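You operate a simulated robot arm through the tools that you are given. There is no shell and no other tool.

You are at the controls of a simulated robot arm. One attempt, no reset.

JOB
Gauge film sample R 306, then lay it on the light box and turn the light up high.
Fine: leave the gauge switch on UP and its tray out. Where these are worked on the way, their far stop is far enough and under half their travel is too little: gauge switch.

It is judged by the outcome, as a careful person would: the job done as asked, and still so three seconds after it is handed in. It fails if anything else is knocked over, pushed out of place, dropped, spilled or broken.

ROBOT AND FRAMES
A 7-joint arm with a two-finger parallel gripper, fixed in place. Base frame: the origin is at the foot of the arm, x ahead of it, y to its left, z up; the work surface is at about z = 76. Lengths are in cm, angles in degrees, forces in N, time in s.
With the tool pointing down near the work surface it reaches from about 44 to 92 cm from the base axis. Its first joint turns from -143.0 to 143.0 degrees. Payload 3 kg.
The TCP is the grasp point between the finger pads, 3 cm short of the fingertips. In the tool frame z runs along the fingers and y along their closing line. The gripper opens to 9.4 cm. The fingers are 2.8 cm wide and 1 cm thick; the gripper's body (5 by 9.6 cm) begins 5.5 cm behind the TCP.
Orientation is that of the tool frame in the base frame, as a unit quaternion [x, y, z, w]. With the fingers straight down and closing along the base's y, the tool's x points along the base's -x, its y along +y and its z along -z.

CONTROLS
- The arm moves only by the tool apply_moves. Its argument "deltas" is a list of rows, each a list of 3 entries, a list of its own where there are three numbers: the shift along the tool's x, y, z in units of 250 mm (1.0 is 250 mm), then the turn, a rotation vector about the tool's x, y, z in units of 60 degrees (1.0 is 60 degrees), then the gripper command, from -1 (shut) to 1 (fully open), values between in proportion. In form: [[[tx, ty, tz], [rx, ry, rz], fingers], ...]. A call has 1 to 20 rows; each row is the pose to reach, as a shift and turn from the pose commanded when the call began, along the tool's axes at that moment. A call with a number of a shift or a turn outside -1 to 1 is refused whole. Rows are played at 5 a second. More than 5 cm and 8.6 degrees between two rows, or a gripper value outside its range, and nothing of the call is played. Where a pose cannot be reached the arm comes as near as it can. A force on the tool above 90 N (or 10 N above the force at the start of the call, whichever is more), or a blocked arm, ends the call early, and 0.2 s more pass. The fingers move at their own pace (about 7.2 cm/s each) and stop on an object; they squeeze with about 22 N. The grip force told is the motor's: it shows also when the fingers shut on nothing. Time passes only in rows, and 0.2 s behind the last, so rows that repeat a pose let the fingers close. It gives the time, the measured TCP pose, the force on the tool (base axes), the opening and the grip force at its end, in the units of the frame above (readings bear some noise), with the torque about the TCP (base axes, N m) and any sound that the robot's microphone picked up.
- Cameras (640 x 400 px; columns grow to the right, rows downward): "scene" is fixed at [21.92, -50.05, 150.8]; the picture's right is [0.74, -0.68, 0.00], its down [-0.35, -0.38, -0.86] and it looks along [0.58, 0.63, -0.52] (base axes); focal length 322 px, centre (320, 200). "wrist" rides on the gripper at [7.6, 1.4, -10.3] in the tool frame; the picture's right is [-0.18, 0.98, 0.00], its down [-0.75, -0.14, -0.64] and it looks along [-0.63, -0.12, 0.77] (tool axes); focal length 243 px, centre (320, 200). There is no depth. A picture from a camera that has moved, and an enlarged one, comes with that camera's place and axes in the base frame and with its lens.
- snapshot(camera): a new picture of that camera. It takes no simulated time.
- close_up(camera, box): a new picture of the part [left, top, right, bottom] of that camera's present view, enlarged. It takes no simulated time.
- hand_in(): hands the job in; it is judged then, once.

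Places have to be worked out from the pictures, the camera data and where the tool is seen. Open the gripper and draw the arm clear of the work before you hand the job in, unless the task says otherwise.

The tools are called by a JSON object that holds its "method" and its "body". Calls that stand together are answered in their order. apply_moves: Moves the arm, as the interface text tells. Its arguments: {"type":"object","properties":{"deltas":{"type":"array"}},"required":["deltas"]} The other tools are called the same way: snapshot (camera) takes a picture; close_up (camera, box) takes an enlarged picture of a part of a camera's view; hand_in () hands the job in.

At the start:

```text
time_s: 0.0
tcp_pos: [51.68, 29.88, 118.37]
orientation: [-0.001, 1.0, 0.0, 0.0]
ft_force: [0.9, 0.3, -0.3]
wrist_torque: [-0.03, -0.01, 0.02]
gripper_width: 9.37
gripper_force: 0.0
```

scene: 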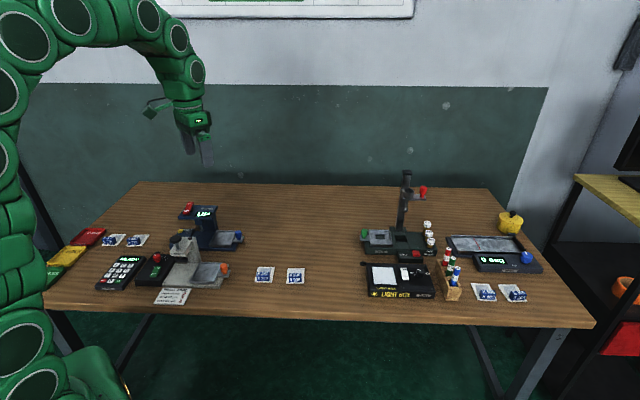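
wrist: 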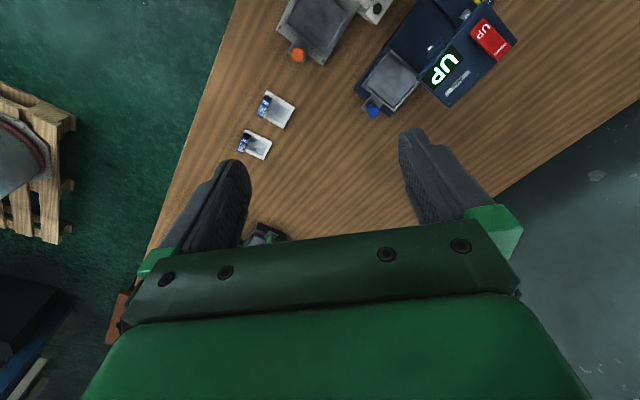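

I start by looking closely at the whole table to identify the samples, gauge and light box.

{"method": "close_up", "body": {"camera": "scene", "box": [60, 190, 220, 310]}}

{"method": "close_up", "body": {"camera": "scene", "box": [180, 190, 340, 310]}}

{"method": "close_up", "body": {"camera": "scene", "box": [340, 190, 500, 310]}}

{"method": "close_up", "body": {"camera": "scene", "box": [430, 200, 560, 310]}}

{"method": "snapshot", "body": {"camera": "wrist"}}

```text
3.33 times, centred on (140, 250) of scene
camera zoom: at [21.92, -50.05, 150.8], right [0.74, -0.68, 0.0], down [-0.35, -0.38, -0.86], along [0.58, 0.63, -0.52], focal length 1074 px, centre (920, 33)
```

zoom: 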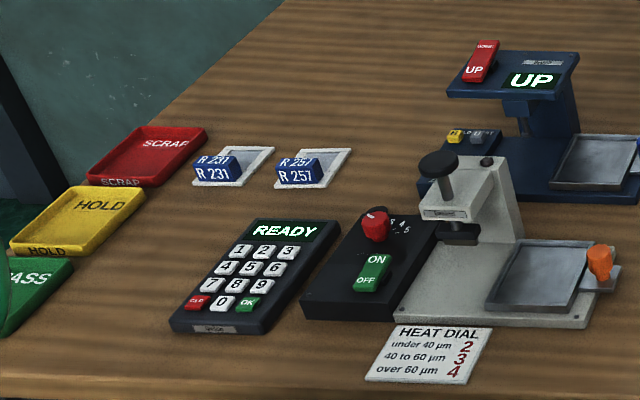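

```text
3.33 times, centred on (260, 250) of scene
camera zoom: at [21.92, -50.05, 150.8], right [0.74, -0.68, 0.0], down [-0.35, -0.38, -0.86], along [0.58, 0.63, -0.52], focal length 1074 px, centre (520, 33)
```

zoom: 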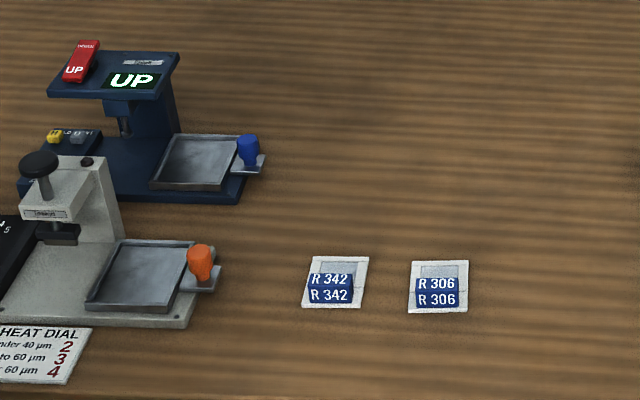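

```text
3.33 times, centred on (420, 250) of scene
camera zoom: at [21.92, -50.05, 150.8], right [0.74, -0.68, 0.0], down [-0.35, -0.38, -0.86], along [0.58, 0.63, -0.52], focal length 1074 px, centre (-13, 33)
```

zoom: 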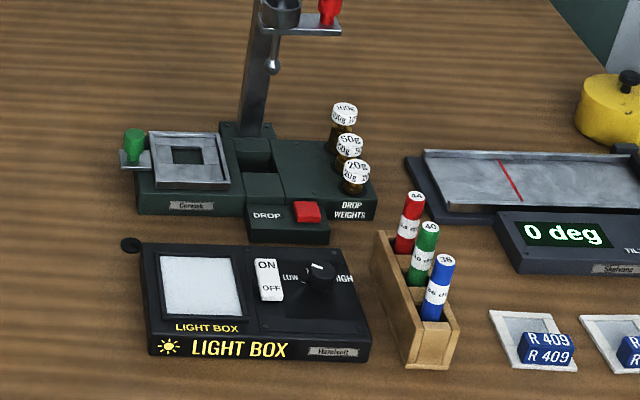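

```text
3.64 times, centred on (495, 255) of scene
camera zoom: at [21.92, -50.05, 150.8], right [0.74, -0.68, 0.0], down [-0.35, -0.38, -0.86], along [0.58, 0.63, -0.52], focal length 1172 px, centre (-316, 0)
```

zoom: 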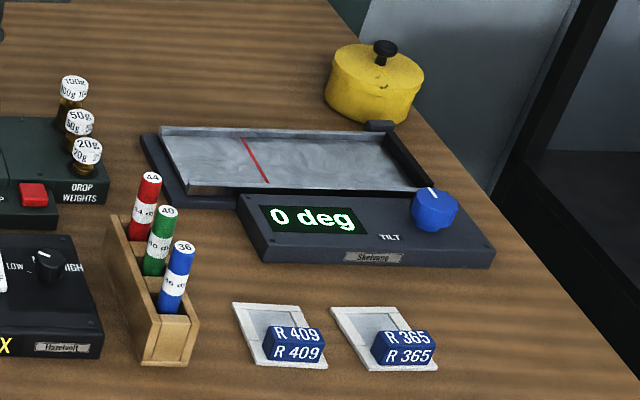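

```text
taken
camera wrist: at [44.02, 31.46, 128.53], right [0.18, 0.98, 0.0], down [0.75, -0.14, 0.64], along [0.63, -0.12, -0.77], focal length 243 px, centre (320, 200)
```

wrist: 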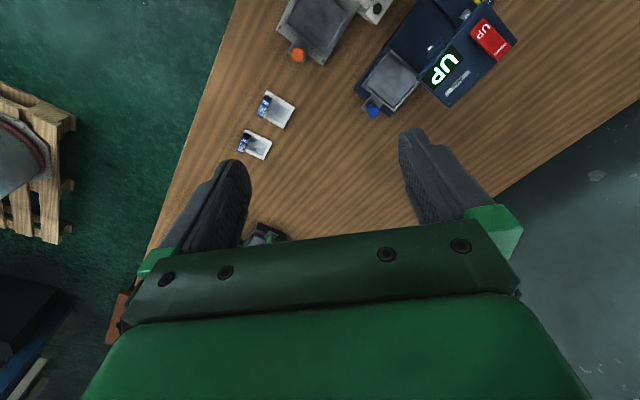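

Film sample R 306 is on the table around (67, 11), the blue gauge with UP/DOWN switch is further left. I look closer at the gauge, the light box and the sample.

{"method": "close_up", "body": {"camera": "scene", "box": [170, 195, 250, 255]}}

{"method": "close_up", "body": {"camera": "scene", "box": [360, 250, 440, 305]}}

{"method": "close_up", "body": {"camera": "scene", "box": [245, 255, 315, 295]}}

{"method": "close_up", "body": {"camera": "wrist", "box": [340, 0, 540, 130]}}

{"method": "close_up", "body": {"camera": "wrist", "box": [220, 60, 340, 180]}}

```text
6.67 times, centred on (210, 225) of scene
camera zoom: at [21.92, -50.05, 150.8], right [0.74, -0.68, 0.0], down [-0.35, -0.38, -0.86], along [0.58, 0.63, -0.52], focal length 2148 px, centre (1053, 33)
```

zoom: 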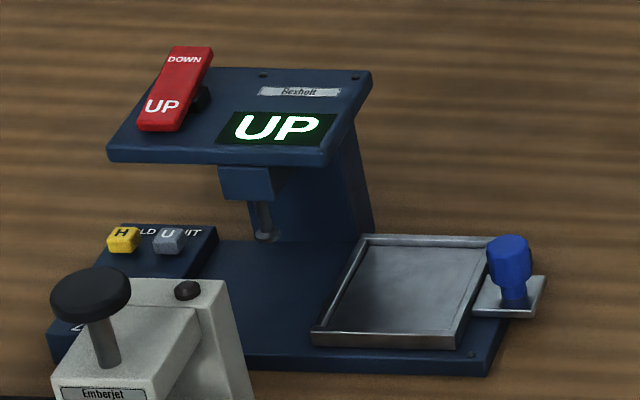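

```text
7.27 times, centred on (400, 278) of scene
camera zoom: at [21.92, -50.05, 150.8], right [0.74, -0.68, 0.0], down [-0.35, -0.38, -0.86], along [0.58, 0.63, -0.52], focal length 2343 px, centre (-262, -364)
```

zoom: 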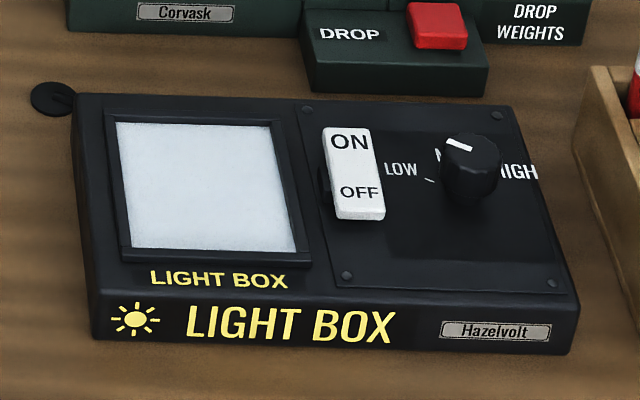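

```text
9.14 times, centred on (280, 275) of scene
camera zoom: at [21.92, -50.05, 150.8], right [0.74, -0.68, 0.0], down [-0.35, -0.38, -0.86], along [0.58, 0.63, -0.52], focal length 2946 px, centre (686, -486)
```

zoom: 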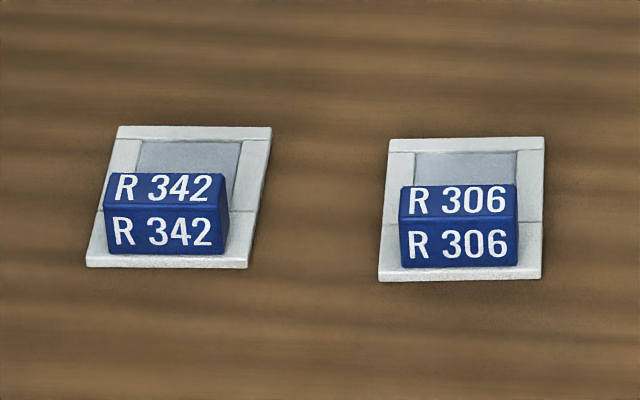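

```text
3.08 times, centred on (440, 65) of wrist
camera zoom: at [44.02, 31.46, 128.53], right [0.18, 0.98, 0.0], down [0.75, -0.14, 0.64], along [0.63, -0.12, -0.77], focal length 746 px, centre (-49, 615)
```

zoom: 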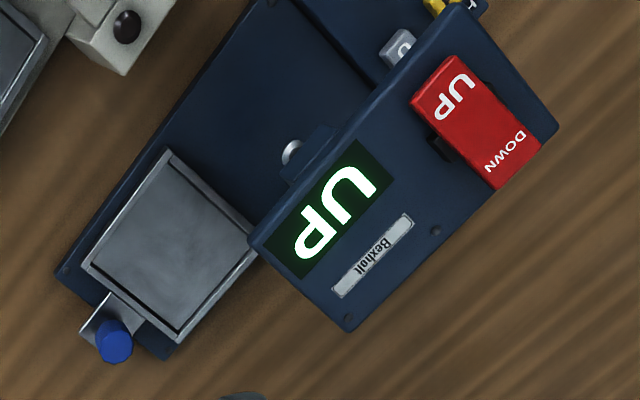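

```text
3.33 times, centred on (280, 120) of wrist
camera zoom: at [44.02, 31.46, 128.53], right [0.18, 0.98, 0.0], down [0.75, -0.14, 0.64], along [0.63, -0.12, -0.77], focal length 809 px, centre (453, 467)
```

zoom: 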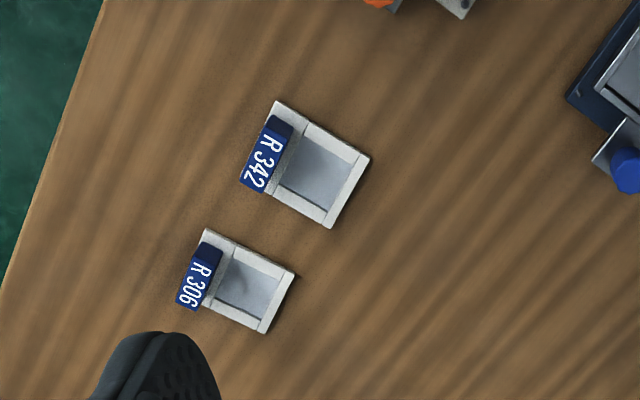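

The samples are frames with a blue grip block; gauge head with rocker sits beside the tray. I'll zoom further for triangulating the gauge head, switch and tray.

{"method": "close_up", "body": {"camera": "scene", "box": [180, 198, 220, 223]}}

{"method": "close_up", "body": {"camera": "scene", "box": [205, 222, 250, 250]}}

{"method": "close_up", "body": {"camera": "wrist", "box": [410, 0, 520, 110]}}

{"method": "close_up", "body": {"camera": "wrist", "box": [350, 40, 440, 125]}}

```text
16.00 times, centred on (200, 210) of scene
camera zoom: at [21.92, -50.05, 150.8], right [0.74, -0.68, 0.0], down [-0.35, -0.38, -0.86], along [0.58, 0.63, -0.52], focal length 5156 px, centre (2240, 32)
```

zoom: 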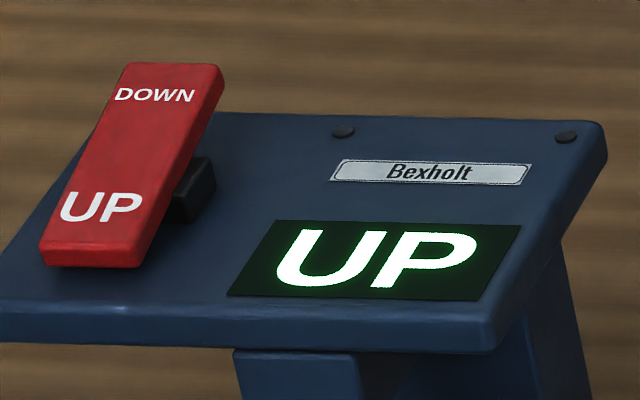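

```text
14.22 times, centred on (228, 236) of scene
camera zoom: at [21.92, -50.05, 150.8], right [0.74, -0.68, 0.0], down [-0.35, -0.38, -0.86], along [0.58, 0.63, -0.52], focal length 4583 px, centre (1636, -312)
```

zoom: 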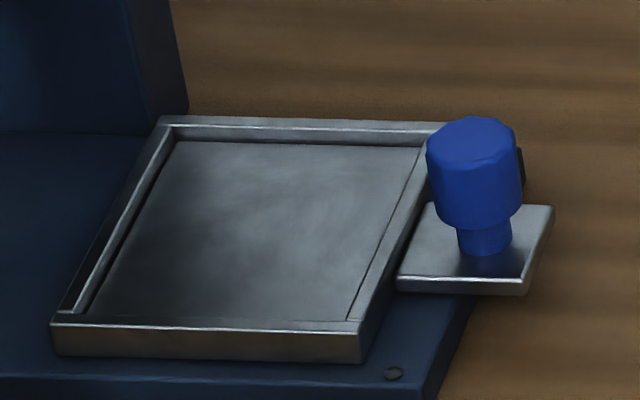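

```text
3.64 times, centred on (465, 55) of wrist
camera zoom: at [44.02, 31.46, 128.53], right [0.18, 0.98, 0.0], down [0.75, -0.14, 0.64], along [0.63, -0.12, -0.77], focal length 882 px, centre (-207, 727)
```

zoom: 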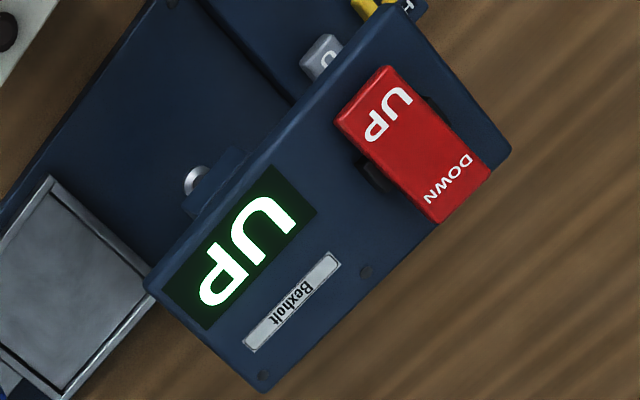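

```text
4.71 times, centred on (395, 82) of wrist
camera zoom: at [44.02, 31.46, 128.53], right [0.18, 0.98, 0.0], down [0.75, -0.14, 0.64], along [0.63, -0.12, -0.77], focal length 1142 px, centre (-33, 753)
```

zoom: 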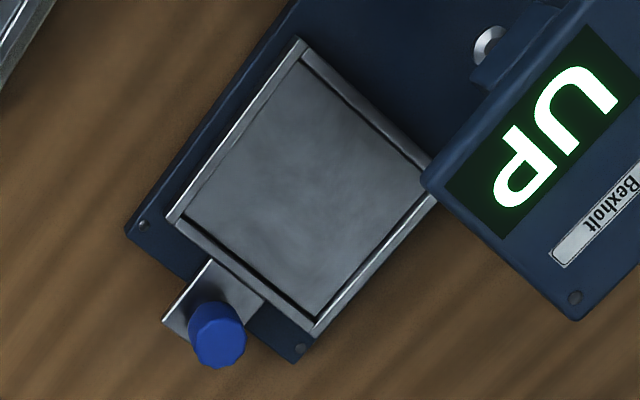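

From the two views I place R 306's block near (66.2, 9.5), top about z 78.5, with the frame's e1 axis at about -41°. The gauge tray is centred near (59, 42.7). I'll hover above the sample, with the fingers turned to close front-to-back on the block.

{"method": "apply_moves", "body": {"deltas": [[[-0.058, -0.081, 0.05], [0, 0, 0.068], 1], [[-0.116, -0.162, 0.12], [0, 0, 0.137], 1], [[-0.174, -0.244, 0.2], [0, 0, 0.205], 1], [[-0.232, -0.325, 0.28], [0, 0, 0.273], 1], [[-0.29, -0.406, 0.36], [0, 0, 0.342], 0.5], [[-0.348, -0.487, 0.44], [0, 0, 0.41], 0.2], [[-0.406, -0.568, 0.52], [0, 0, 0.478], 0.1], [[-0.464, -0.65, 0.6], [0, 0, 0.546], 0.1], [[-0.522, -0.731, 0.68], [0, 0, 0.615], 0.1], [[-0.58, -0.812, 0.736], [0, 0, 0.683], 0.1], [[-0.58, -0.812, 0.736], [0, 0, 0.683], 0.1]]}}

```text
time_s: 2.4
tcp_pos: [66.21, 9.53, 99.81]
orientation: [0.35, 0.937, 0.0, 0.0]
ft_force: [0.2, 0.8, 0.5]
wrist_torque: [0.01, 0.01, -0.01]
gripper_width: 5.16
gripper_force: 0.1
```

The arm is above the sample as commanded. I look with both cameras to refine the block's place.

{"method": "snapshot", "body": {"camera": "wrist"}}

{"method": "close_up", "body": {"camera": "wrist", "box": [240, 20, 400, 140]}}

{"method": "snapshot", "body": {"camera": "scene"}}

```text
taken
camera wrist: at [61.39, 15.71, 110.09], right [0.78, 0.62, 0.0], down [0.48, -0.6, 0.64], along [0.4, -0.5, -0.77], focal length 243 px, centre (320, 200)
```

wrist: 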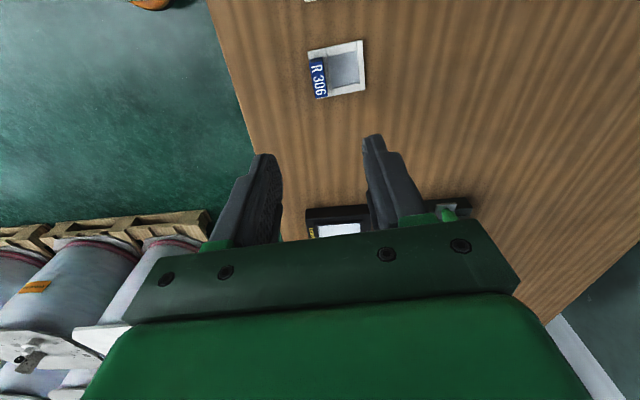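

```text
3.33 times, centred on (320, 80) of wrist
camera zoom: at [61.39, 15.71, 110.09], right [0.78, 0.62, 0.0], down [0.48, -0.6, 0.64], along [0.4, -0.5, -0.77], focal length 809 px, centre (320, 600)
```

zoom: 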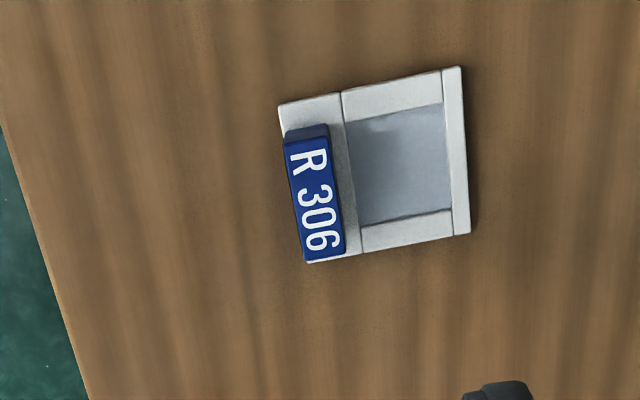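

```text
taken
```

scene: 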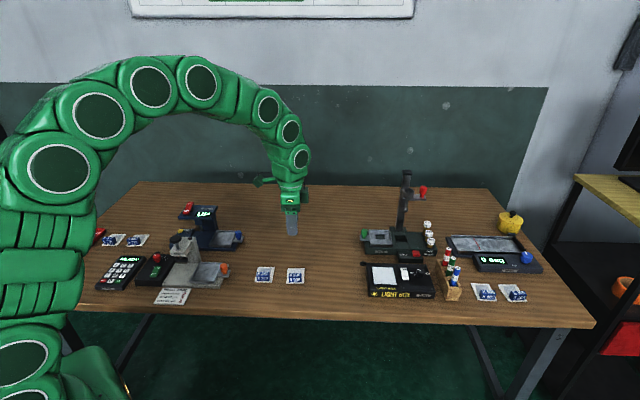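

The sample is 5.5 × 6.5 cm, its block's centre is at (66.0, 9.6), about 1.6 cm deep, 4 cm wide. I go down in two stages, first to z 81.

{"method": "apply_moves", "body": {"deltas": [[[0.008, -0.003, 0.1], [0, 0, 0], 0.1], [[0.008, -0.003, 0.22], [0, 0, 0], 0.1], [[0.008, -0.003, 0.36], [0, 0, 0], 0.1], [[0.008, -0.003, 0.5], [0, 0, 0], 0.1], [[0.008, -0.003, 0.62], [0, 0, 0], 0.1], [[0.008, -0.003, 0.71], [0, 0, 0], 0.1], [[0.008, -0.003, 0.75], [0, 0, 0], 0.1], [[0.008, -0.003, 0.75], [0, 0, 0], 0.1]]}}

{"method": "snapshot", "body": {"camera": "wrist"}}

{"method": "close_up", "body": {"camera": "scene", "box": [270, 245, 330, 290]}}

```text
time_s: 4.2
tcp_pos: [66.07, 9.75, 81.13]
orientation: [0.35, 0.937, 0.0, 0.0]
ft_force: [-1.0, 0.6, -0.6]
wrist_torque: [-0.02, -0.02, -0.01]
gripper_width: 5.19
gripper_force: 0.0
```

```text
taken
camera wrist: at [61.19, 15.88, 91.37], right [0.78, 0.62, 0.0], down [0.48, -0.6, 0.64], along [0.4, -0.5, -0.77], focal length 243 px, centre (320, 200)
```

wrist: 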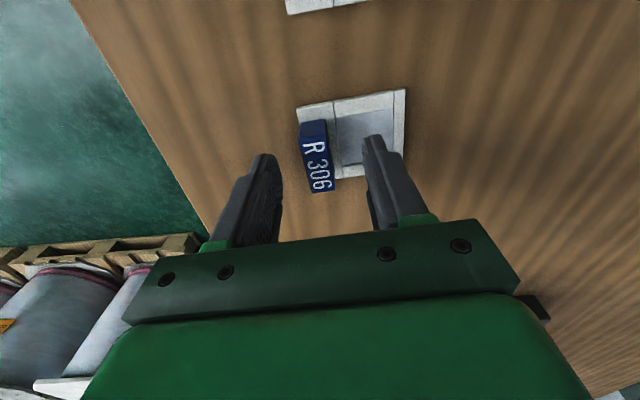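

```text
8.89 times, centred on (300, 268) of scene
camera zoom: at [21.92, -50.05, 150.8], right [0.74, -0.68, 0.0], down [-0.35, -0.38, -0.86], along [0.58, 0.63, -0.52], focal length 2864 px, centre (498, -400)
```

zoom: 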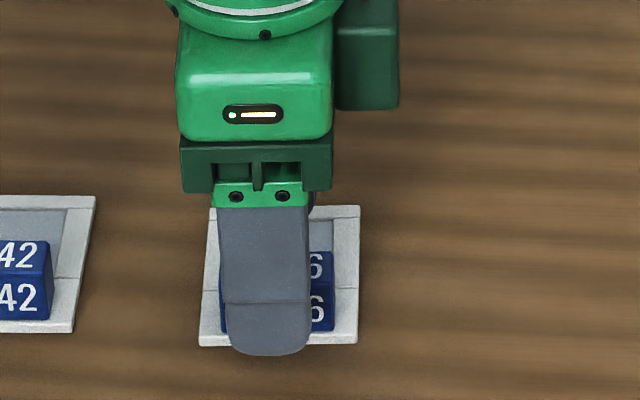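

The fingers straddle the block front and back. I descend the last 1.1 cm and close.

{"method": "apply_moves", "body": {"deltas": [[[-0.006, 0.002, 0.022], [0, 0, 0], 0.1], [[-0.006, 0.002, 0.045], [0, 0, 0], 0.1], [[-0.006, 0.002, 0.045], [0, 0, 0], 0.1], [[-0.006, 0.002, 0.045], [0, 0, 0], -0.4], [[-0.006, 0.002, 0.045], [0, 0, 0], -1], [[-0.006, 0.002, 0.045], [0, 0, 0], -1], [[-0.006, 0.002, 0.045], [0, 0, 0], -1], [[-0.006, 0.002, 0.045], [0, 0, 0], -1]]}}

{"method": "snapshot", "body": {"camera": "wrist"}}

{"method": "close_up", "body": {"camera": "scene", "box": [270, 245, 330, 290]}}

```text
time_s: 6.0
tcp_pos: [66.19, 9.69, 80.08]
orientation: [0.349, 0.937, 0.0, 0.0]
ft_force: [0.6, 0.3, 1.5]
wrist_torque: [0.05, 0.01, 0.0]
gripper_width: 1.49
gripper_force: 21.9
```

```text
taken
camera wrist: at [61.39, 15.82, 90.23], right [0.78, 0.62, 0.0], down [0.48, -0.6, 0.64], along [0.4, -0.5, -0.77], focal length 243 px, centre (320, 200)
```

wrist: 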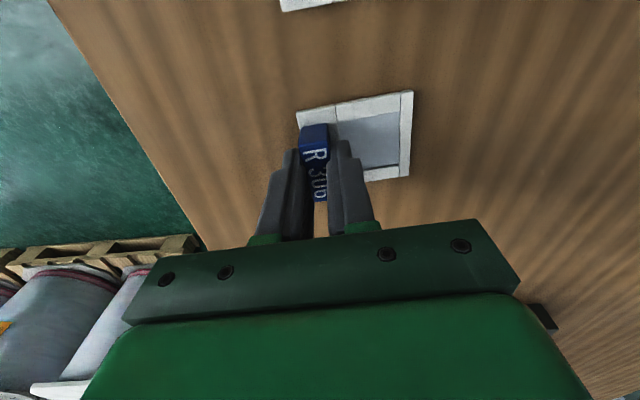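

```text
8.89 times, centred on (300, 268) of scene
camera zoom: at [21.92, -50.05, 150.8], right [0.74, -0.68, 0.0], down [-0.35, -0.38, -0.86], along [0.58, 0.63, -0.52], focal length 2864 px, centre (498, -400)
```

zoom: 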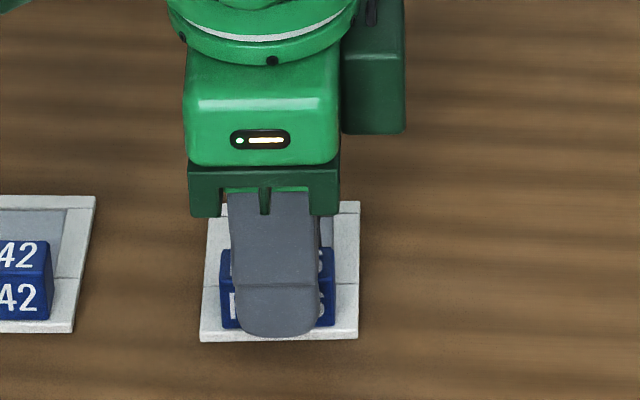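

The block is held (opening 1.5 cm). I lift straight up 20 cm, then move half way towards the gauge tray.

{"method": "apply_moves", "body": {"deltas": [[[0, 0, -0.03], [0, 0, 0], -1], [[0, 0, -0.1], [0, 0, 0], -1], [[0, 0, -0.22], [0, 0, 0], -1], [[0, 0, -0.36], [0, 0, 0], -1], [[0, 0, -0.5], [0, 0, 0], -1], [[0, 0, -0.64], [0, 0, 0], -1], [[0, 0, -0.75], [0, 0, 0], -1], [[0.05, 0.033, -0.8], [0, 0, 0], -1], [[0.14, 0.092, -0.8], [0, 0, 0], -1], [[0.24, 0.157, -0.8], [0, 0, 0], -1], [[0.34, 0.222, -0.8], [0, 0, 0], -1], [[0.44, 0.288, -0.8], [0, 0, 0], -1], [[0.52, 0.34, -0.8], [0, 0, 0], -1], [[0.545, 0.356, -0.8], [0, 0, 0], -1]]}}

{"method": "snapshot", "body": {"camera": "wrist"}}

{"method": "snapshot", "body": {"camera": "scene"}}

```text
time_s: 9.0
tcp_pos: [61.71, 25.47, 100.16]
orientation: [0.349, 0.937, 0.0, -0.001]
ft_force: [0.1, -0.6, 0.4]
wrist_torque: [-0.02, 0.01, 0.0]
gripper_width: 1.48
gripper_force: 21.8
```

```text
taken
camera wrist: at [56.8, 31.56, 110.3], right [0.78, 0.62, 0.0], down [0.48, -0.6, 0.64], along [0.4, -0.5, -0.77], focal length 243 px, centre (320, 200)
```

wrist: 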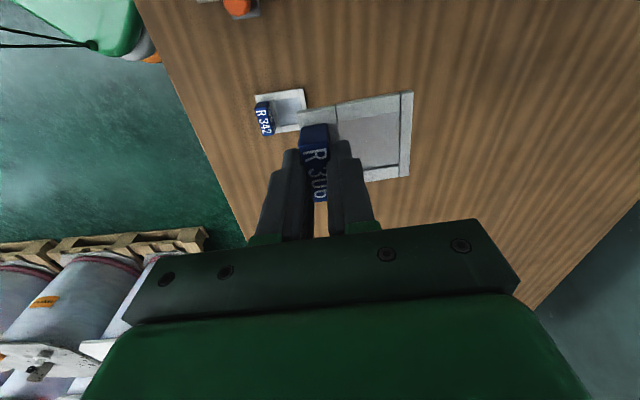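

```text
taken
```

scene: 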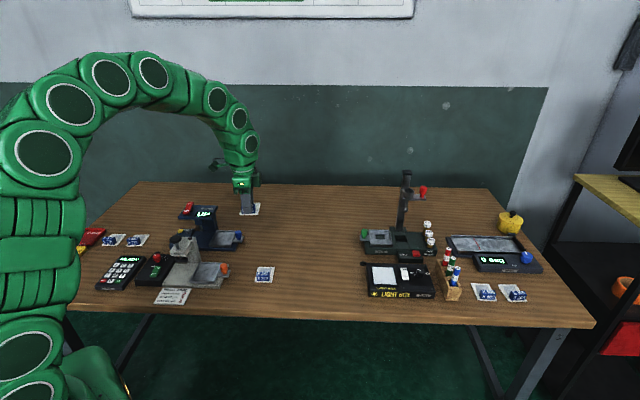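

The sample hangs level; in the tool frame its centre is 2.45 cm ahead of the TCP along tool y. I go over the tray with a 1.5 cm offset to the right, so the frame clears the gauge head, staying high for a check.

{"method": "apply_moves", "body": {"deltas": [[[0.06, 0.043, 0], [0, 0, 0.01], -1], [[0.16, 0.115, 0], [0, 0, 0.025], -1], [[0.27, 0.194, 0], [0, 0, 0.04], -1], [[0.38, 0.273, 0], [0, 0, 0.055], -1], [[0.46, 0.33, 0], [0, 0, 0.0625], -1], [[0.482, 0.346, 0.0], [0, 0, 0.0625], -1], [[0.482, 0.346, 0.1], [0, 0, 0.0625], -1], [[0.482, 0.346, 0.2], [0, 0, 0.0625], -1], [[0.482, 0.346, 0.26], [0, 0, 0.0625], -1], [[0.482, 0.346, 0.26], [0, 0, 0.0625], -1]]}}

{"method": "snapshot", "body": {"camera": "wrist"}}

{"method": "close_up", "body": {"camera": "scene", "box": [170, 170, 270, 255]}}

```text
time_s: 11.2
tcp_pos: [58.17, 39.9, 93.44]
orientation: [0.379, 0.925, 0.0, -0.001]
ft_force: [-0.7, 0.1, 0.0]
wrist_torque: [0.01, -0.01, -0.03]
gripper_width: 1.5
gripper_force: 22.2
```

```text
taken
camera wrist: at [53.74, 46.22, 103.76], right [0.82, 0.57, 0.0], down [0.44, -0.63, 0.64], along [0.37, -0.53, -0.77], focal length 243 px, centre (320, 200)
```

wrist: 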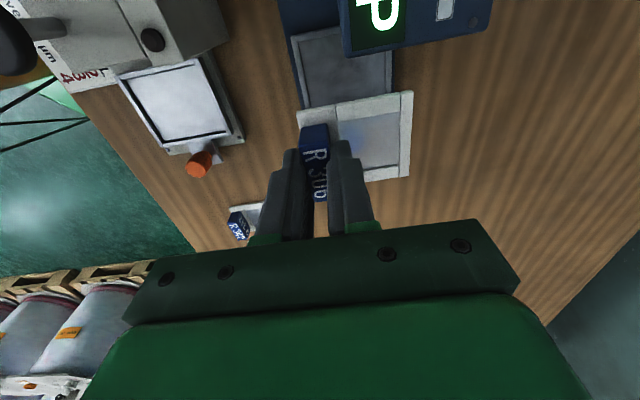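

```text
4.71 times, centred on (220, 212) of scene
camera zoom: at [21.92, -50.05, 150.8], right [0.74, -0.68, 0.0], down [-0.35, -0.38, -0.86], along [0.58, 0.63, -0.52], focal length 1516 px, centre (791, 141)
```

zoom: 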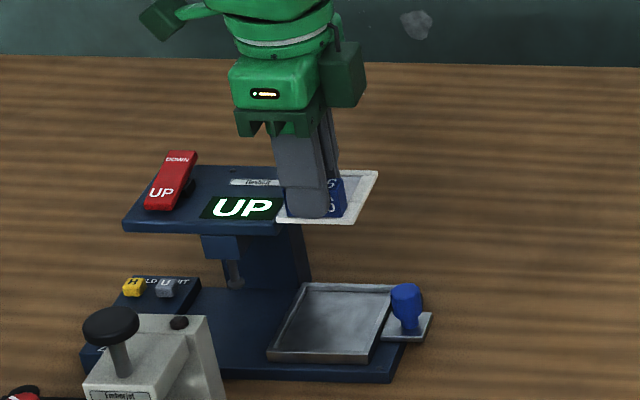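

The frame is over the tray, offset to the right. I zoom the wrist view to verify the head edge and tray corners before going down.

{"method": "close_up", "body": {"camera": "wrist", "box": [270, 0, 510, 150]}}

```text
2.67 times, centred on (390, 75) of wrist
camera zoom: at [53.74, 46.22, 103.76], right [0.82, 0.57, 0.0], down [0.44, -0.63, 0.64], along [0.37, -0.53, -0.77], focal length 647 px, centre (133, 533)
```

zoom: 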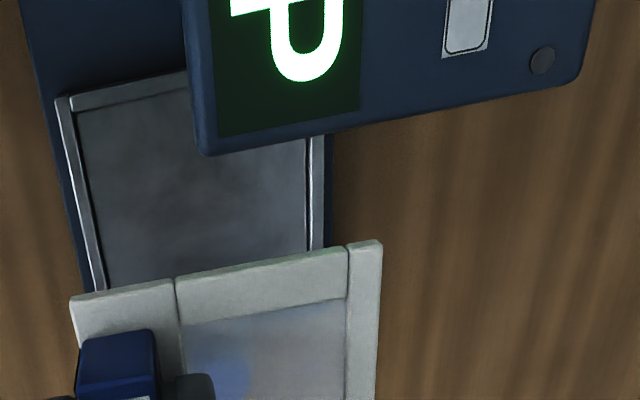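

Head corner and tray corners match my earlier estimates, and the frame clears the head by about 1.6 cm. I descend 9 cm, then slide 1 cm left over the tray.

{"method": "apply_moves", "body": {"deltas": [[[0, 0.002, 0.06], [0, 0, 0], -1], [[0, 0.002, 0.14], [0, 0, 0], -1], [[0, 0.002, 0.22], [0, 0, 0], -1], [[0, 0.002, 0.3], [0, 0, 0], -1], [[0, 0.002, 0.36], [0, 0, 0], -1], [[0.02, 0.002, 0.37], [0, 0, 0], -1], [[0.042, 0.002, 0.38], [0, 0, 0], -1], [[0.042, 0.002, 0.38], [0, 0, 0], -1]]}}

{"method": "close_up", "body": {"camera": "wrist", "box": [250, 0, 490, 200]}}

{"method": "close_up", "body": {"camera": "scene", "box": [190, 200, 260, 255]}}

```text
time_s: 13.0
tcp_pos: [57.51, 40.56, 84.01]
orientation: [0.38, 0.925, 0.0, 0.0]
ft_force: [0.1, -0.5, -0.4]
wrist_torque: [0.03, -0.01, -0.01]
gripper_width: 1.48
gripper_force: 22.5
```

```text
2.00 times, centred on (370, 100) of wrist
camera zoom: at [53.09, 46.99, 94.2], right [0.82, 0.57, 0.0], down [0.44, -0.63, 0.64], along [0.37, -0.53, -0.77], focal length 485 px, centre (220, 400)
```

zoom: 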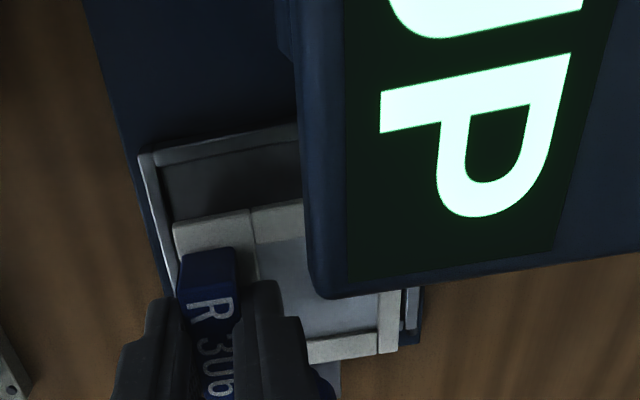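

```text
7.27 times, centred on (225, 228) of scene
camera zoom: at [21.92, -50.05, 150.8], right [0.74, -0.68, 0.0], down [-0.35, -0.38, -0.86], along [0.58, 0.63, -0.52], focal length 2343 px, centre (1011, 0)
```

zoom: 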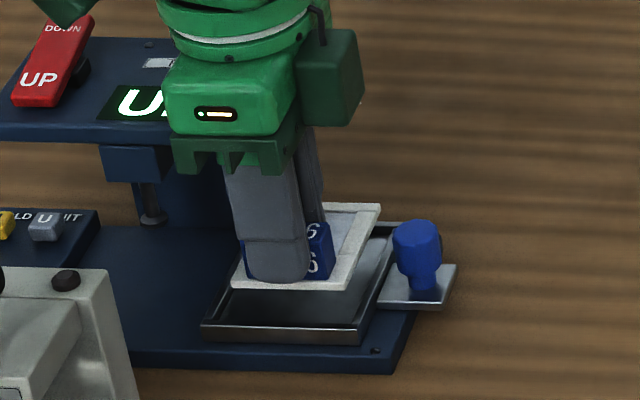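

Sample bottom is about 1.8 cm above the rim and well within the tray outline. I trim slightly (0.25 cm left, 0.15 cm away) and lower to just above the floor.

{"method": "apply_moves", "body": {"deltas": [[[0.01, 0.006, 0.02], [0, 0, 0], -1], [[0.01, 0.006, 0.05], [0, 0, 0], -1], [[0.01, 0.006, 0.075], [0, 0, 0], -1], [[0.01, 0.006, 0.09], [0, 0, 0], -1], [[0.01, 0.006, 0.095], [0, 0, 0], -1], [[0.01, 0.006, 0.095], [0, 0, 0], -1]]}}

{"method": "close_up", "body": {"camera": "wrist", "box": [250, 0, 490, 200]}}

{"method": "close_up", "body": {"camera": "scene", "box": [195, 215, 250, 252]}}

```text
time_s: 14.4
tcp_pos: [57.47, 40.9, 81.66]
orientation: [0.381, 0.925, 0.001, 0.0]
ft_force: [-3.6, -1.6, 19.8]
wrist_torque: [0.03, 0.0, -0.02]
gripper_width: 1.5
gripper_force: 21.3
```

```text
2.00 times, centred on (370, 100) of wrist
camera zoom: at [52.98, 47.28, 91.93], right [0.82, 0.57, 0.0], down [0.44, -0.63, 0.64], along [0.37, -0.53, -0.77], focal length 485 px, centre (220, 400)
```

zoom: 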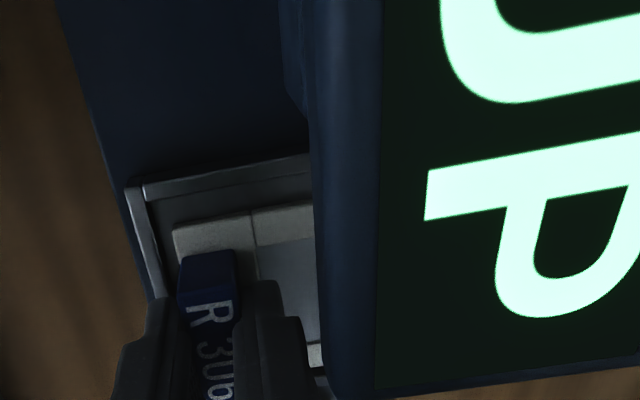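

```text
10.81 times, centred on (222, 234) of scene
camera zoom: at [21.92, -50.05, 150.8], right [0.74, -0.68, 0.0], down [-0.35, -0.38, -0.86], along [0.58, 0.63, -0.52], focal length 3483 px, centre (1374, -162)
```

zoom: 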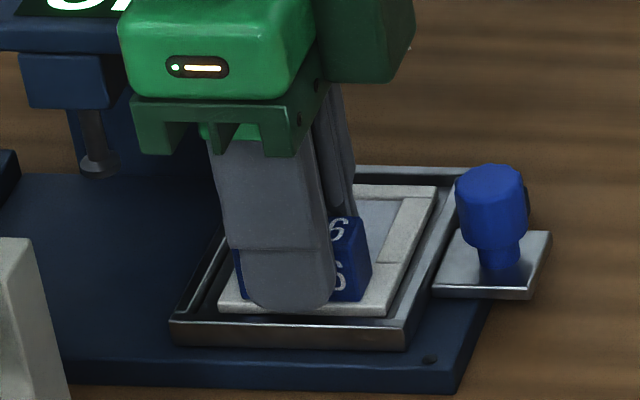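

The sample touches the tray floor (20 N upward at z 81.66) and lies inside the rims. I open the fingers gently and then lift clear.

{"method": "apply_moves", "body": {"deltas": [[[0, 0, -0.004], [0, 0, 0], -0.6], [[0, 0, -0.004], [0, 0, 0], -0.2], [[0, 0, -0.004], [0, 0, 0], -0.1], [[0, 0, -0.03], [0, 0, 0], -0.1], [[0, 0, -0.1], [0, 0, 0], -0.1], [[0, 0, -0.2], [0, 0, 0], -0.1], [[0, 0, -0.32], [0, 0, 0], -0.1], [[0, 0, -0.4], [0, 0, 0], -0.1], [[-0.1, 0, -0.4], [0, 0, 0], -0.1], [[-0.2, 0, -0.4], [0, 0, 0], -0.1], [[-0.2, 0, -0.4], [0, 0, 0], -0.1]]}}

{"method": "snapshot", "body": {"camera": "wrist"}}

{"method": "close_up", "body": {"camera": "scene", "box": [170, 195, 260, 255]}}

```text
time_s: 16.8
tcp_pos: [60.96, 37.38, 91.64]
orientation: [0.379, 0.925, 0.0, 0.0]
ft_force: [0.4, -0.5, 0.2]
wrist_torque: [0.0, 0.02, 0.0]
gripper_width: 4.2
gripper_force: 0.0
```

```text
taken
camera wrist: at [56.57, 43.8, 101.87], right [0.82, 0.57, 0.0], down [0.44, -0.63, 0.64], along [0.37, -0.53, -0.77], focal length 243 px, centre (320, 200)
```

wrist: 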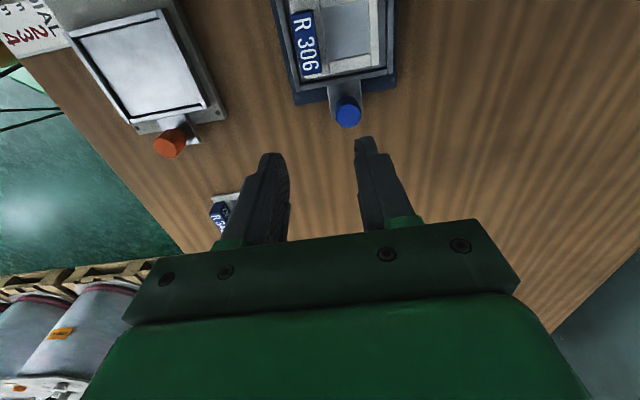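

```text
6.67 times, centred on (215, 225) of scene
camera zoom: at [21.92, -50.05, 150.8], right [0.74, -0.68, 0.0], down [-0.35, -0.38, -0.86], along [0.58, 0.63, -0.52], focal length 2148 px, centre (1020, 33)
```

zoom: 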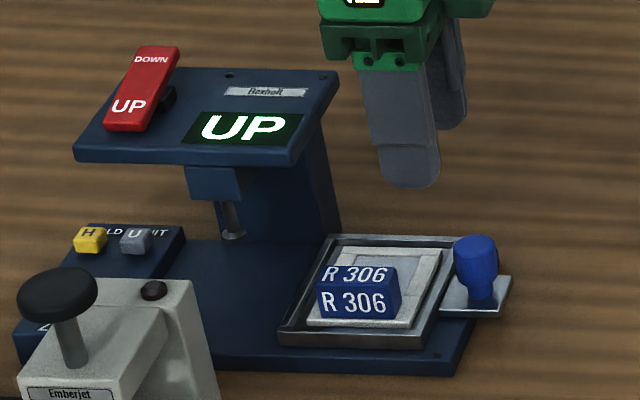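

The sample lies flat inside the tray with the block to the front. Next I need the blue knob's exact place; zooming in.

{"method": "close_up", "body": {"camera": "wrist", "box": [260, 0, 440, 140]}}

{"method": "close_up", "body": {"camera": "scene", "box": [205, 222, 255, 252]}}

```text
2.86 times, centred on (350, 70) of wrist
camera zoom: at [56.57, 43.8, 101.87], right [0.82, 0.57, 0.0], down [0.44, -0.63, 0.64], along [0.37, -0.53, -0.77], focal length 693 px, centre (234, 571)
```

zoom: 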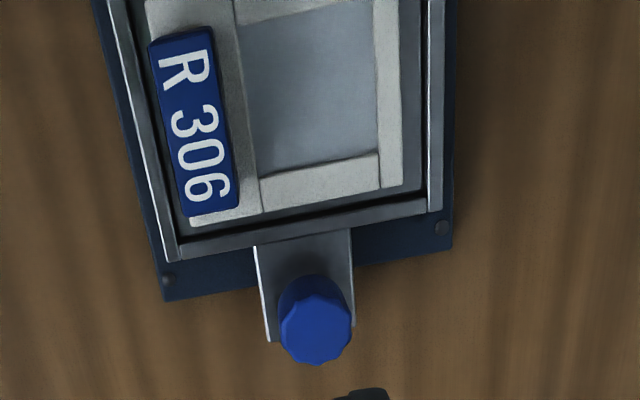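

```text
12.80 times, centred on (230, 237) of scene
camera zoom: at [21.92, -50.05, 150.8], right [0.74, -0.68, 0.0], down [-0.35, -0.38, -0.86], along [0.58, 0.63, -0.52], focal length 4124 px, centre (1472, -274)
```

zoom: 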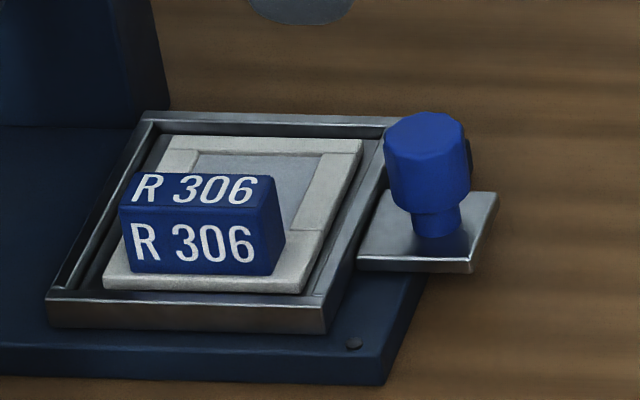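

The knob is at about (63.1, 38.65), top z 80.8, 2.2 cm wide, on the tray's centre line. I move above it and tilt the tool 12° so the hand leans away from the gauge head.

{"method": "apply_moves", "body": {"deltas": [[[-0.015, 0.035, 0.05], [0, 0.06, 0], 0.0], [[-0.03, 0.07, 0.1], [0, 0.13, 0], 0.0], [[-0.0417, 0.0967, 0.1456], [0, 0.2, 0], 0.0], [[-0.0417, 0.0967, 0.1456], [0, 0.2, 0], 0.0], [[-0.0417, 0.0967, 0.1456], [0, 0.2, 0], 0.0]]}}

{"method": "snapshot", "body": {"camera": "wrist"}}

{"method": "close_up", "body": {"camera": "scene", "box": [190, 185, 290, 255]}}

```text
time_s: 18.0
tcp_pos: [63.34, 38.37, 87.98]
orientation: [0.377, 0.92, 0.039, -0.096]
ft_force: [0.7, 0.1, -0.2]
wrist_torque: [0.0, 0.02, 0.0]
gripper_width: 4.7
gripper_force: 0.0
```

```text
taken
camera wrist: at [60.6, 43.14, 99.66], right [0.82, 0.57, -0.04], down [0.52, -0.71, 0.47], along [0.24, -0.41, -0.88], focal length 243 px, centre (320, 200)
```

wrist: 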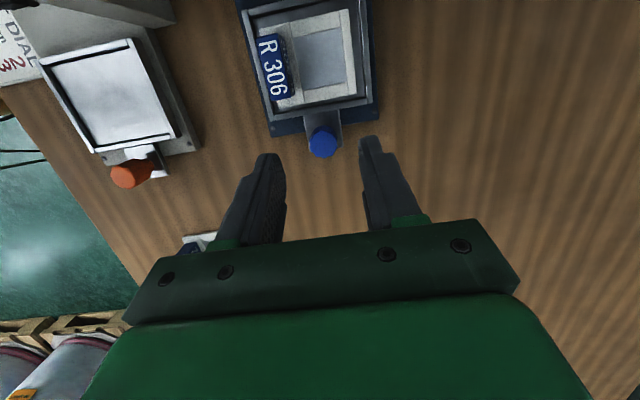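

```text
5.71 times, centred on (240, 220) of scene
camera zoom: at [21.92, -50.05, 150.8], right [0.74, -0.68, 0.0], down [-0.35, -0.38, -0.86], along [0.58, 0.63, -0.52], focal length 1841 px, centre (777, 86)
```

zoom: 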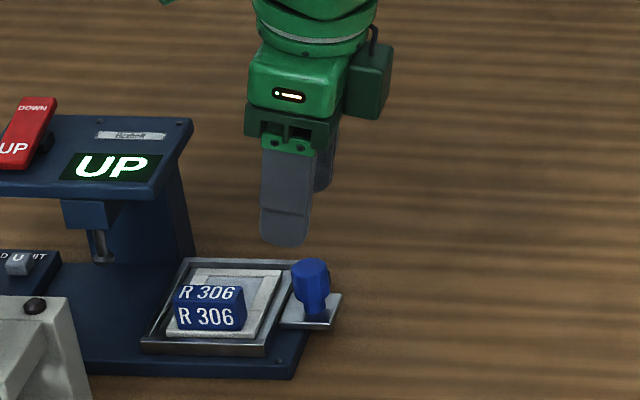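

The tilt leans the hand away from the head, and the knob is centred between the fingers (e2 offset ~0, 0.5 cm to the left of the TCP). I go straight down to z 82 and close on the knob.

{"method": "apply_moves", "body": {"deltas": [[[-0.012, 0, 0.06], [0, 0, 0], 0.0], [[-0.027, 0, 0.14], [0, 0, 0], 0.0], [[-0.04, 0, 0.205], [0, 0, 0], 0.0], [[-0.046, 0, 0.2356], [0, 0, 0], 0.0], [[-0.046, 0, 0.2356], [0, 0, 0], 0.0], [[-0.046, 0, 0.2356], [0, 0, 0], -0.4], [[-0.046, 0, 0.2356], [0, 0, 0], -1], [[-0.046, 0, 0.2356], [0, 0, 0], -1], [[-0.046, 0, 0.2356], [0, 0, 0], -1]]}}

{"method": "snapshot", "body": {"camera": "wrist"}}

{"method": "close_up", "body": {"camera": "scene", "box": [190, 185, 290, 255]}}

```text
time_s: 20.0
tcp_pos: [63.37, 38.42, 82.09]
orientation: [0.379, 0.92, 0.041, -0.096]
ft_force: [18.3, 18.8, -8.8]
wrist_torque: [0.34, -0.44, -0.1]
gripper_width: 2.1
gripper_force: 45.3
```

```text
taken
camera wrist: at [60.58, 43.2, 93.64], right [0.82, 0.57, -0.04], down [0.52, -0.71, 0.47], along [0.24, -0.4, -0.88], focal length 243 px, centre (320, 200)
```

wrist: 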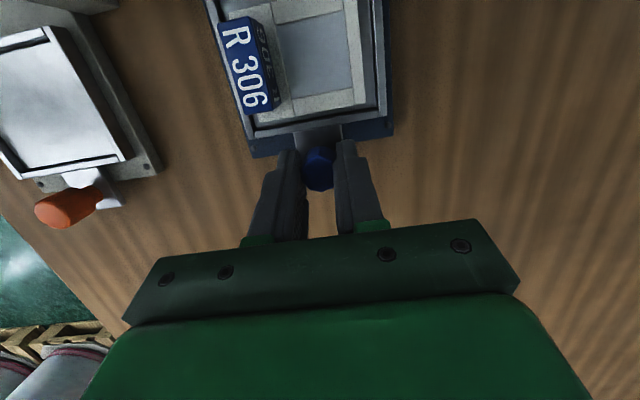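

```text
5.71 times, centred on (240, 220) of scene
camera zoom: at [21.92, -50.05, 150.8], right [0.74, -0.68, 0.0], down [-0.35, -0.38, -0.86], along [0.58, 0.63, -0.52], focal length 1841 px, centre (777, 86)
```

zoom: 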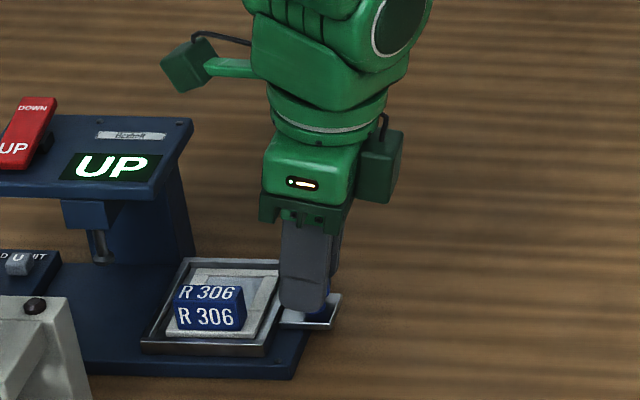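

The knob is gripped, with about 26 N of side load toward +e2 from a small misalignment. I ease that by 0.1 cm and push the tray 4 cm inward, watching the force.

{"method": "apply_moves", "body": {"deltas": [[[0.0, 0.004, 0.0], [0, 0, 0], -1], [[0.02, 0.004, 0.0042], [0, 0, 0], -1], [[0.05, 0.005, 0.0106], [0, 0, 0], -1], [[0.08, 0.005, 0.017], [0, 0, 0], -1], [[0.11, 0.005, 0.0234], [0, 0, 0], -1], [[0.14, 0.005, 0.0298], [0, 0, 0], -1], [[0.1565, 0.005, 0.0333], [0, 0, 0], -1], [[0.1565, 0.005, 0.0333], [0, 0, 0], -1]]}}

{"method": "close_up", "body": {"camera": "scene", "box": [170, 185, 270, 255]}}

```text
time_s: 21.8
tcp_pos: [60.52, 41.29, 81.96]
orientation: [0.377, 0.92, 0.04, -0.096]
ft_force: [-9.9, -8.5, 24.2]
wrist_torque: [-0.52, -0.02, 0.08]
gripper_width: 2.08
gripper_force: 45.2
```

```text
5.71 times, centred on (220, 220) of scene
camera zoom: at [21.92, -50.05, 150.8], right [0.74, -0.68, 0.0], down [-0.35, -0.38, -0.86], along [0.58, 0.63, -0.52], focal length 1841 px, centre (891, 86)
```

zoom: 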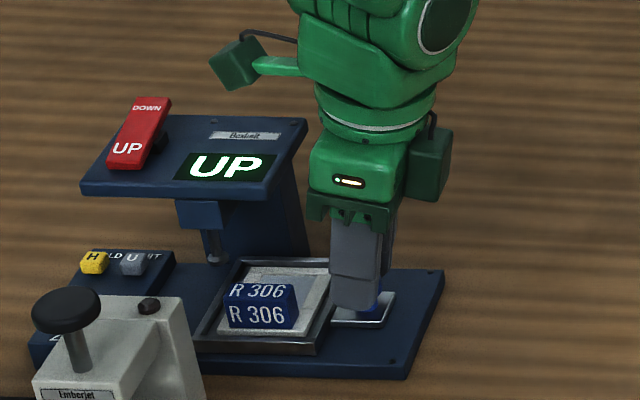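

The tray slides with the knob; the side load is small. I push a further 2.5 cm with a small upward correction.

{"method": "apply_moves", "body": {"deltas": [[[0.01, -0.0016, 0.0], [0, 0, 0], -1], [[0.03, -0.0016, 0.0045], [0, 0, 0], -1], [[0.055, -0.0016, 0.0095], [0, 0, 0], -1], [[0.08, -0.0016, 0.0148], [0, 0, 0], -1], [[0.0983, -0.0016, 0.0184], [0, 0, 0], -1], [[0.0983, -0.0016, 0.0184], [0, 0, 0], -1]]}}

{"method": "close_up", "body": {"camera": "scene", "box": [170, 185, 270, 255]}}

{"method": "snapshot", "body": {"camera": "wrist"}}

```text
time_s: 23.2
tcp_pos: [58.86, 43.06, 82.08]
orientation: [0.378, 0.92, 0.04, -0.096]
ft_force: [2.4, 1.6, -9.7]
wrist_torque: [0.15, -0.02, 0.01]
gripper_width: 2.08
gripper_force: 45.0
```

```text
5.71 times, centred on (220, 220) of scene
camera zoom: at [21.92, -50.05, 150.8], right [0.74, -0.68, 0.0], down [-0.35, -0.38, -0.86], along [0.58, 0.63, -0.52], focal length 1841 px, centre (891, 86)
```

zoom: 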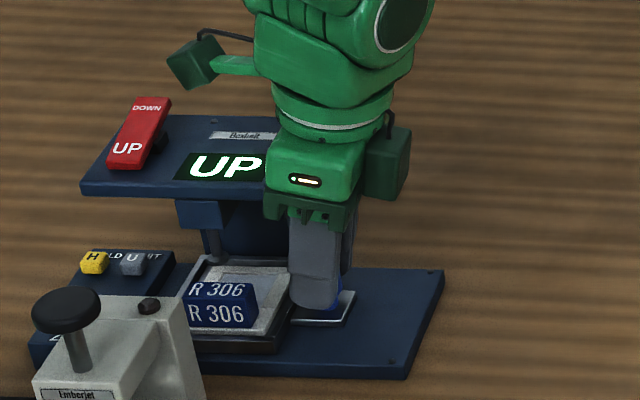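

```text
taken
camera wrist: at [55.98, 47.85, 93.63], right [0.82, 0.57, -0.04], down [0.52, -0.71, 0.47], along [0.24, -0.41, -0.88], focal length 243 px, centre (320, 200)
```

wrist: 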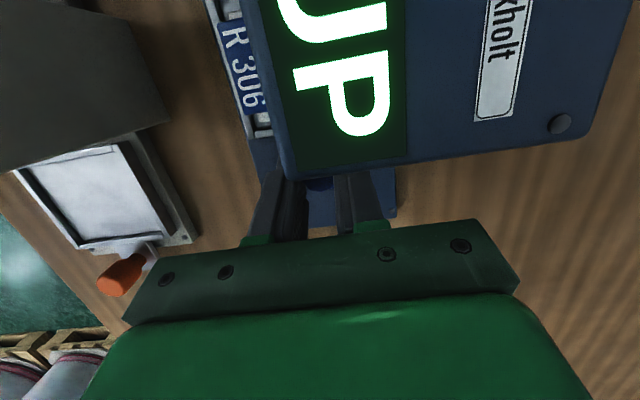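

6.4 cm in, forces stay low. I continue in small steps to find the inner stop.

{"method": "apply_moves", "body": {"deltas": [[[0.01, 0, 0.0025], [0, 0, 0], -1], [[0.02, 0, 0.0047], [0, 0, 0], -1], [[0.03, 0, 0.0068], [0, 0, 0], -1], [[0.0391, 0, 0.0088], [0, 0, 0], -1], [[0.0391, 0, 0.0088], [0, 0, 0], -1]]}}

```text
time_s: 24.4
tcp_pos: [58.09, 43.71, 82.08]
orientation: [0.378, 0.92, 0.04, -0.098]
ft_force: [6.8, 4.1, -8.9]
wrist_torque: [0.02, -0.28, 0.01]
gripper_width: 2.1
gripper_force: 44.7
```

No stop felt yet (7.4 cm in). I go on in small steps.

{"method": "apply_moves", "body": {"deltas": [[[0.008, -0.0005, 0.0015], [0, 0, 0], -1], [[0.016, -0.0005, 0.003], [0, 0, 0], -1], [[0.024, -0.0005, 0.0047], [0, 0, 0], -1], [[0.0274, -0.0005, 0.0055], [0, 0, 0], -1], [[0.0274, -0.0005, 0.0055], [0, 0, 0], -1]]}}

{"method": "close_up", "body": {"camera": "scene", "box": [170, 195, 250, 255]}}

{"method": "snapshot", "body": {"camera": "wrist"}}

```text
time_s: 25.6
tcp_pos: [57.57, 44.18, 82.13]
orientation: [0.378, 0.92, 0.041, -0.096]
ft_force: [30.4, -24.8, 8.2]
wrist_torque: [-0.74, -0.82, 0.0]
gripper_width: 2.13
gripper_force: 44.9
```

```text
6.67 times, centred on (210, 225) of scene
camera zoom: at [21.92, -50.05, 150.8], right [0.74, -0.68, 0.0], down [-0.35, -0.38, -0.86], along [0.58, 0.63, -0.52], focal length 2148 px, centre (1053, 33)
```

zoom: 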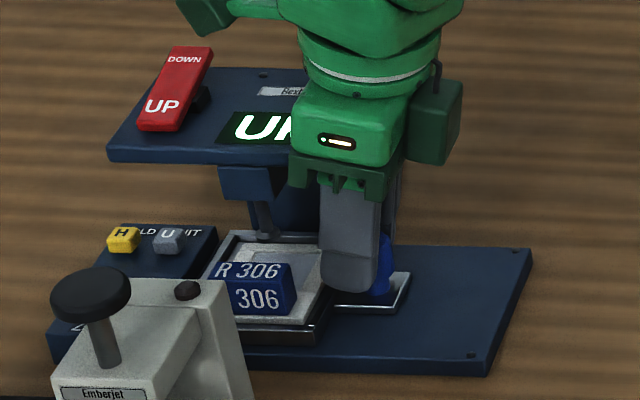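

```text
taken
camera wrist: at [54.83, 48.98, 93.73], right [0.82, 0.57, -0.04], down [0.52, -0.71, 0.47], along [0.24, -0.41, -0.88], focal length 243 px, centre (320, 200)
```

wrist: 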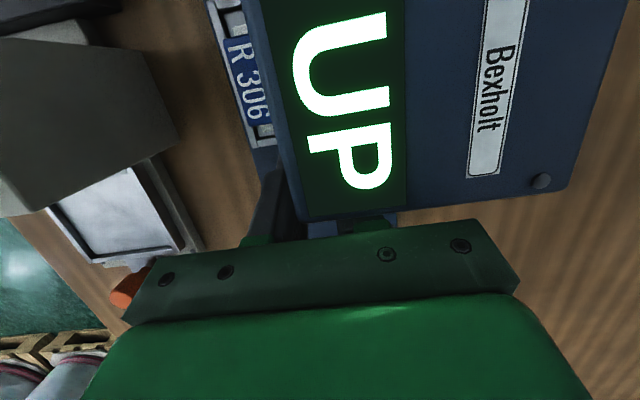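

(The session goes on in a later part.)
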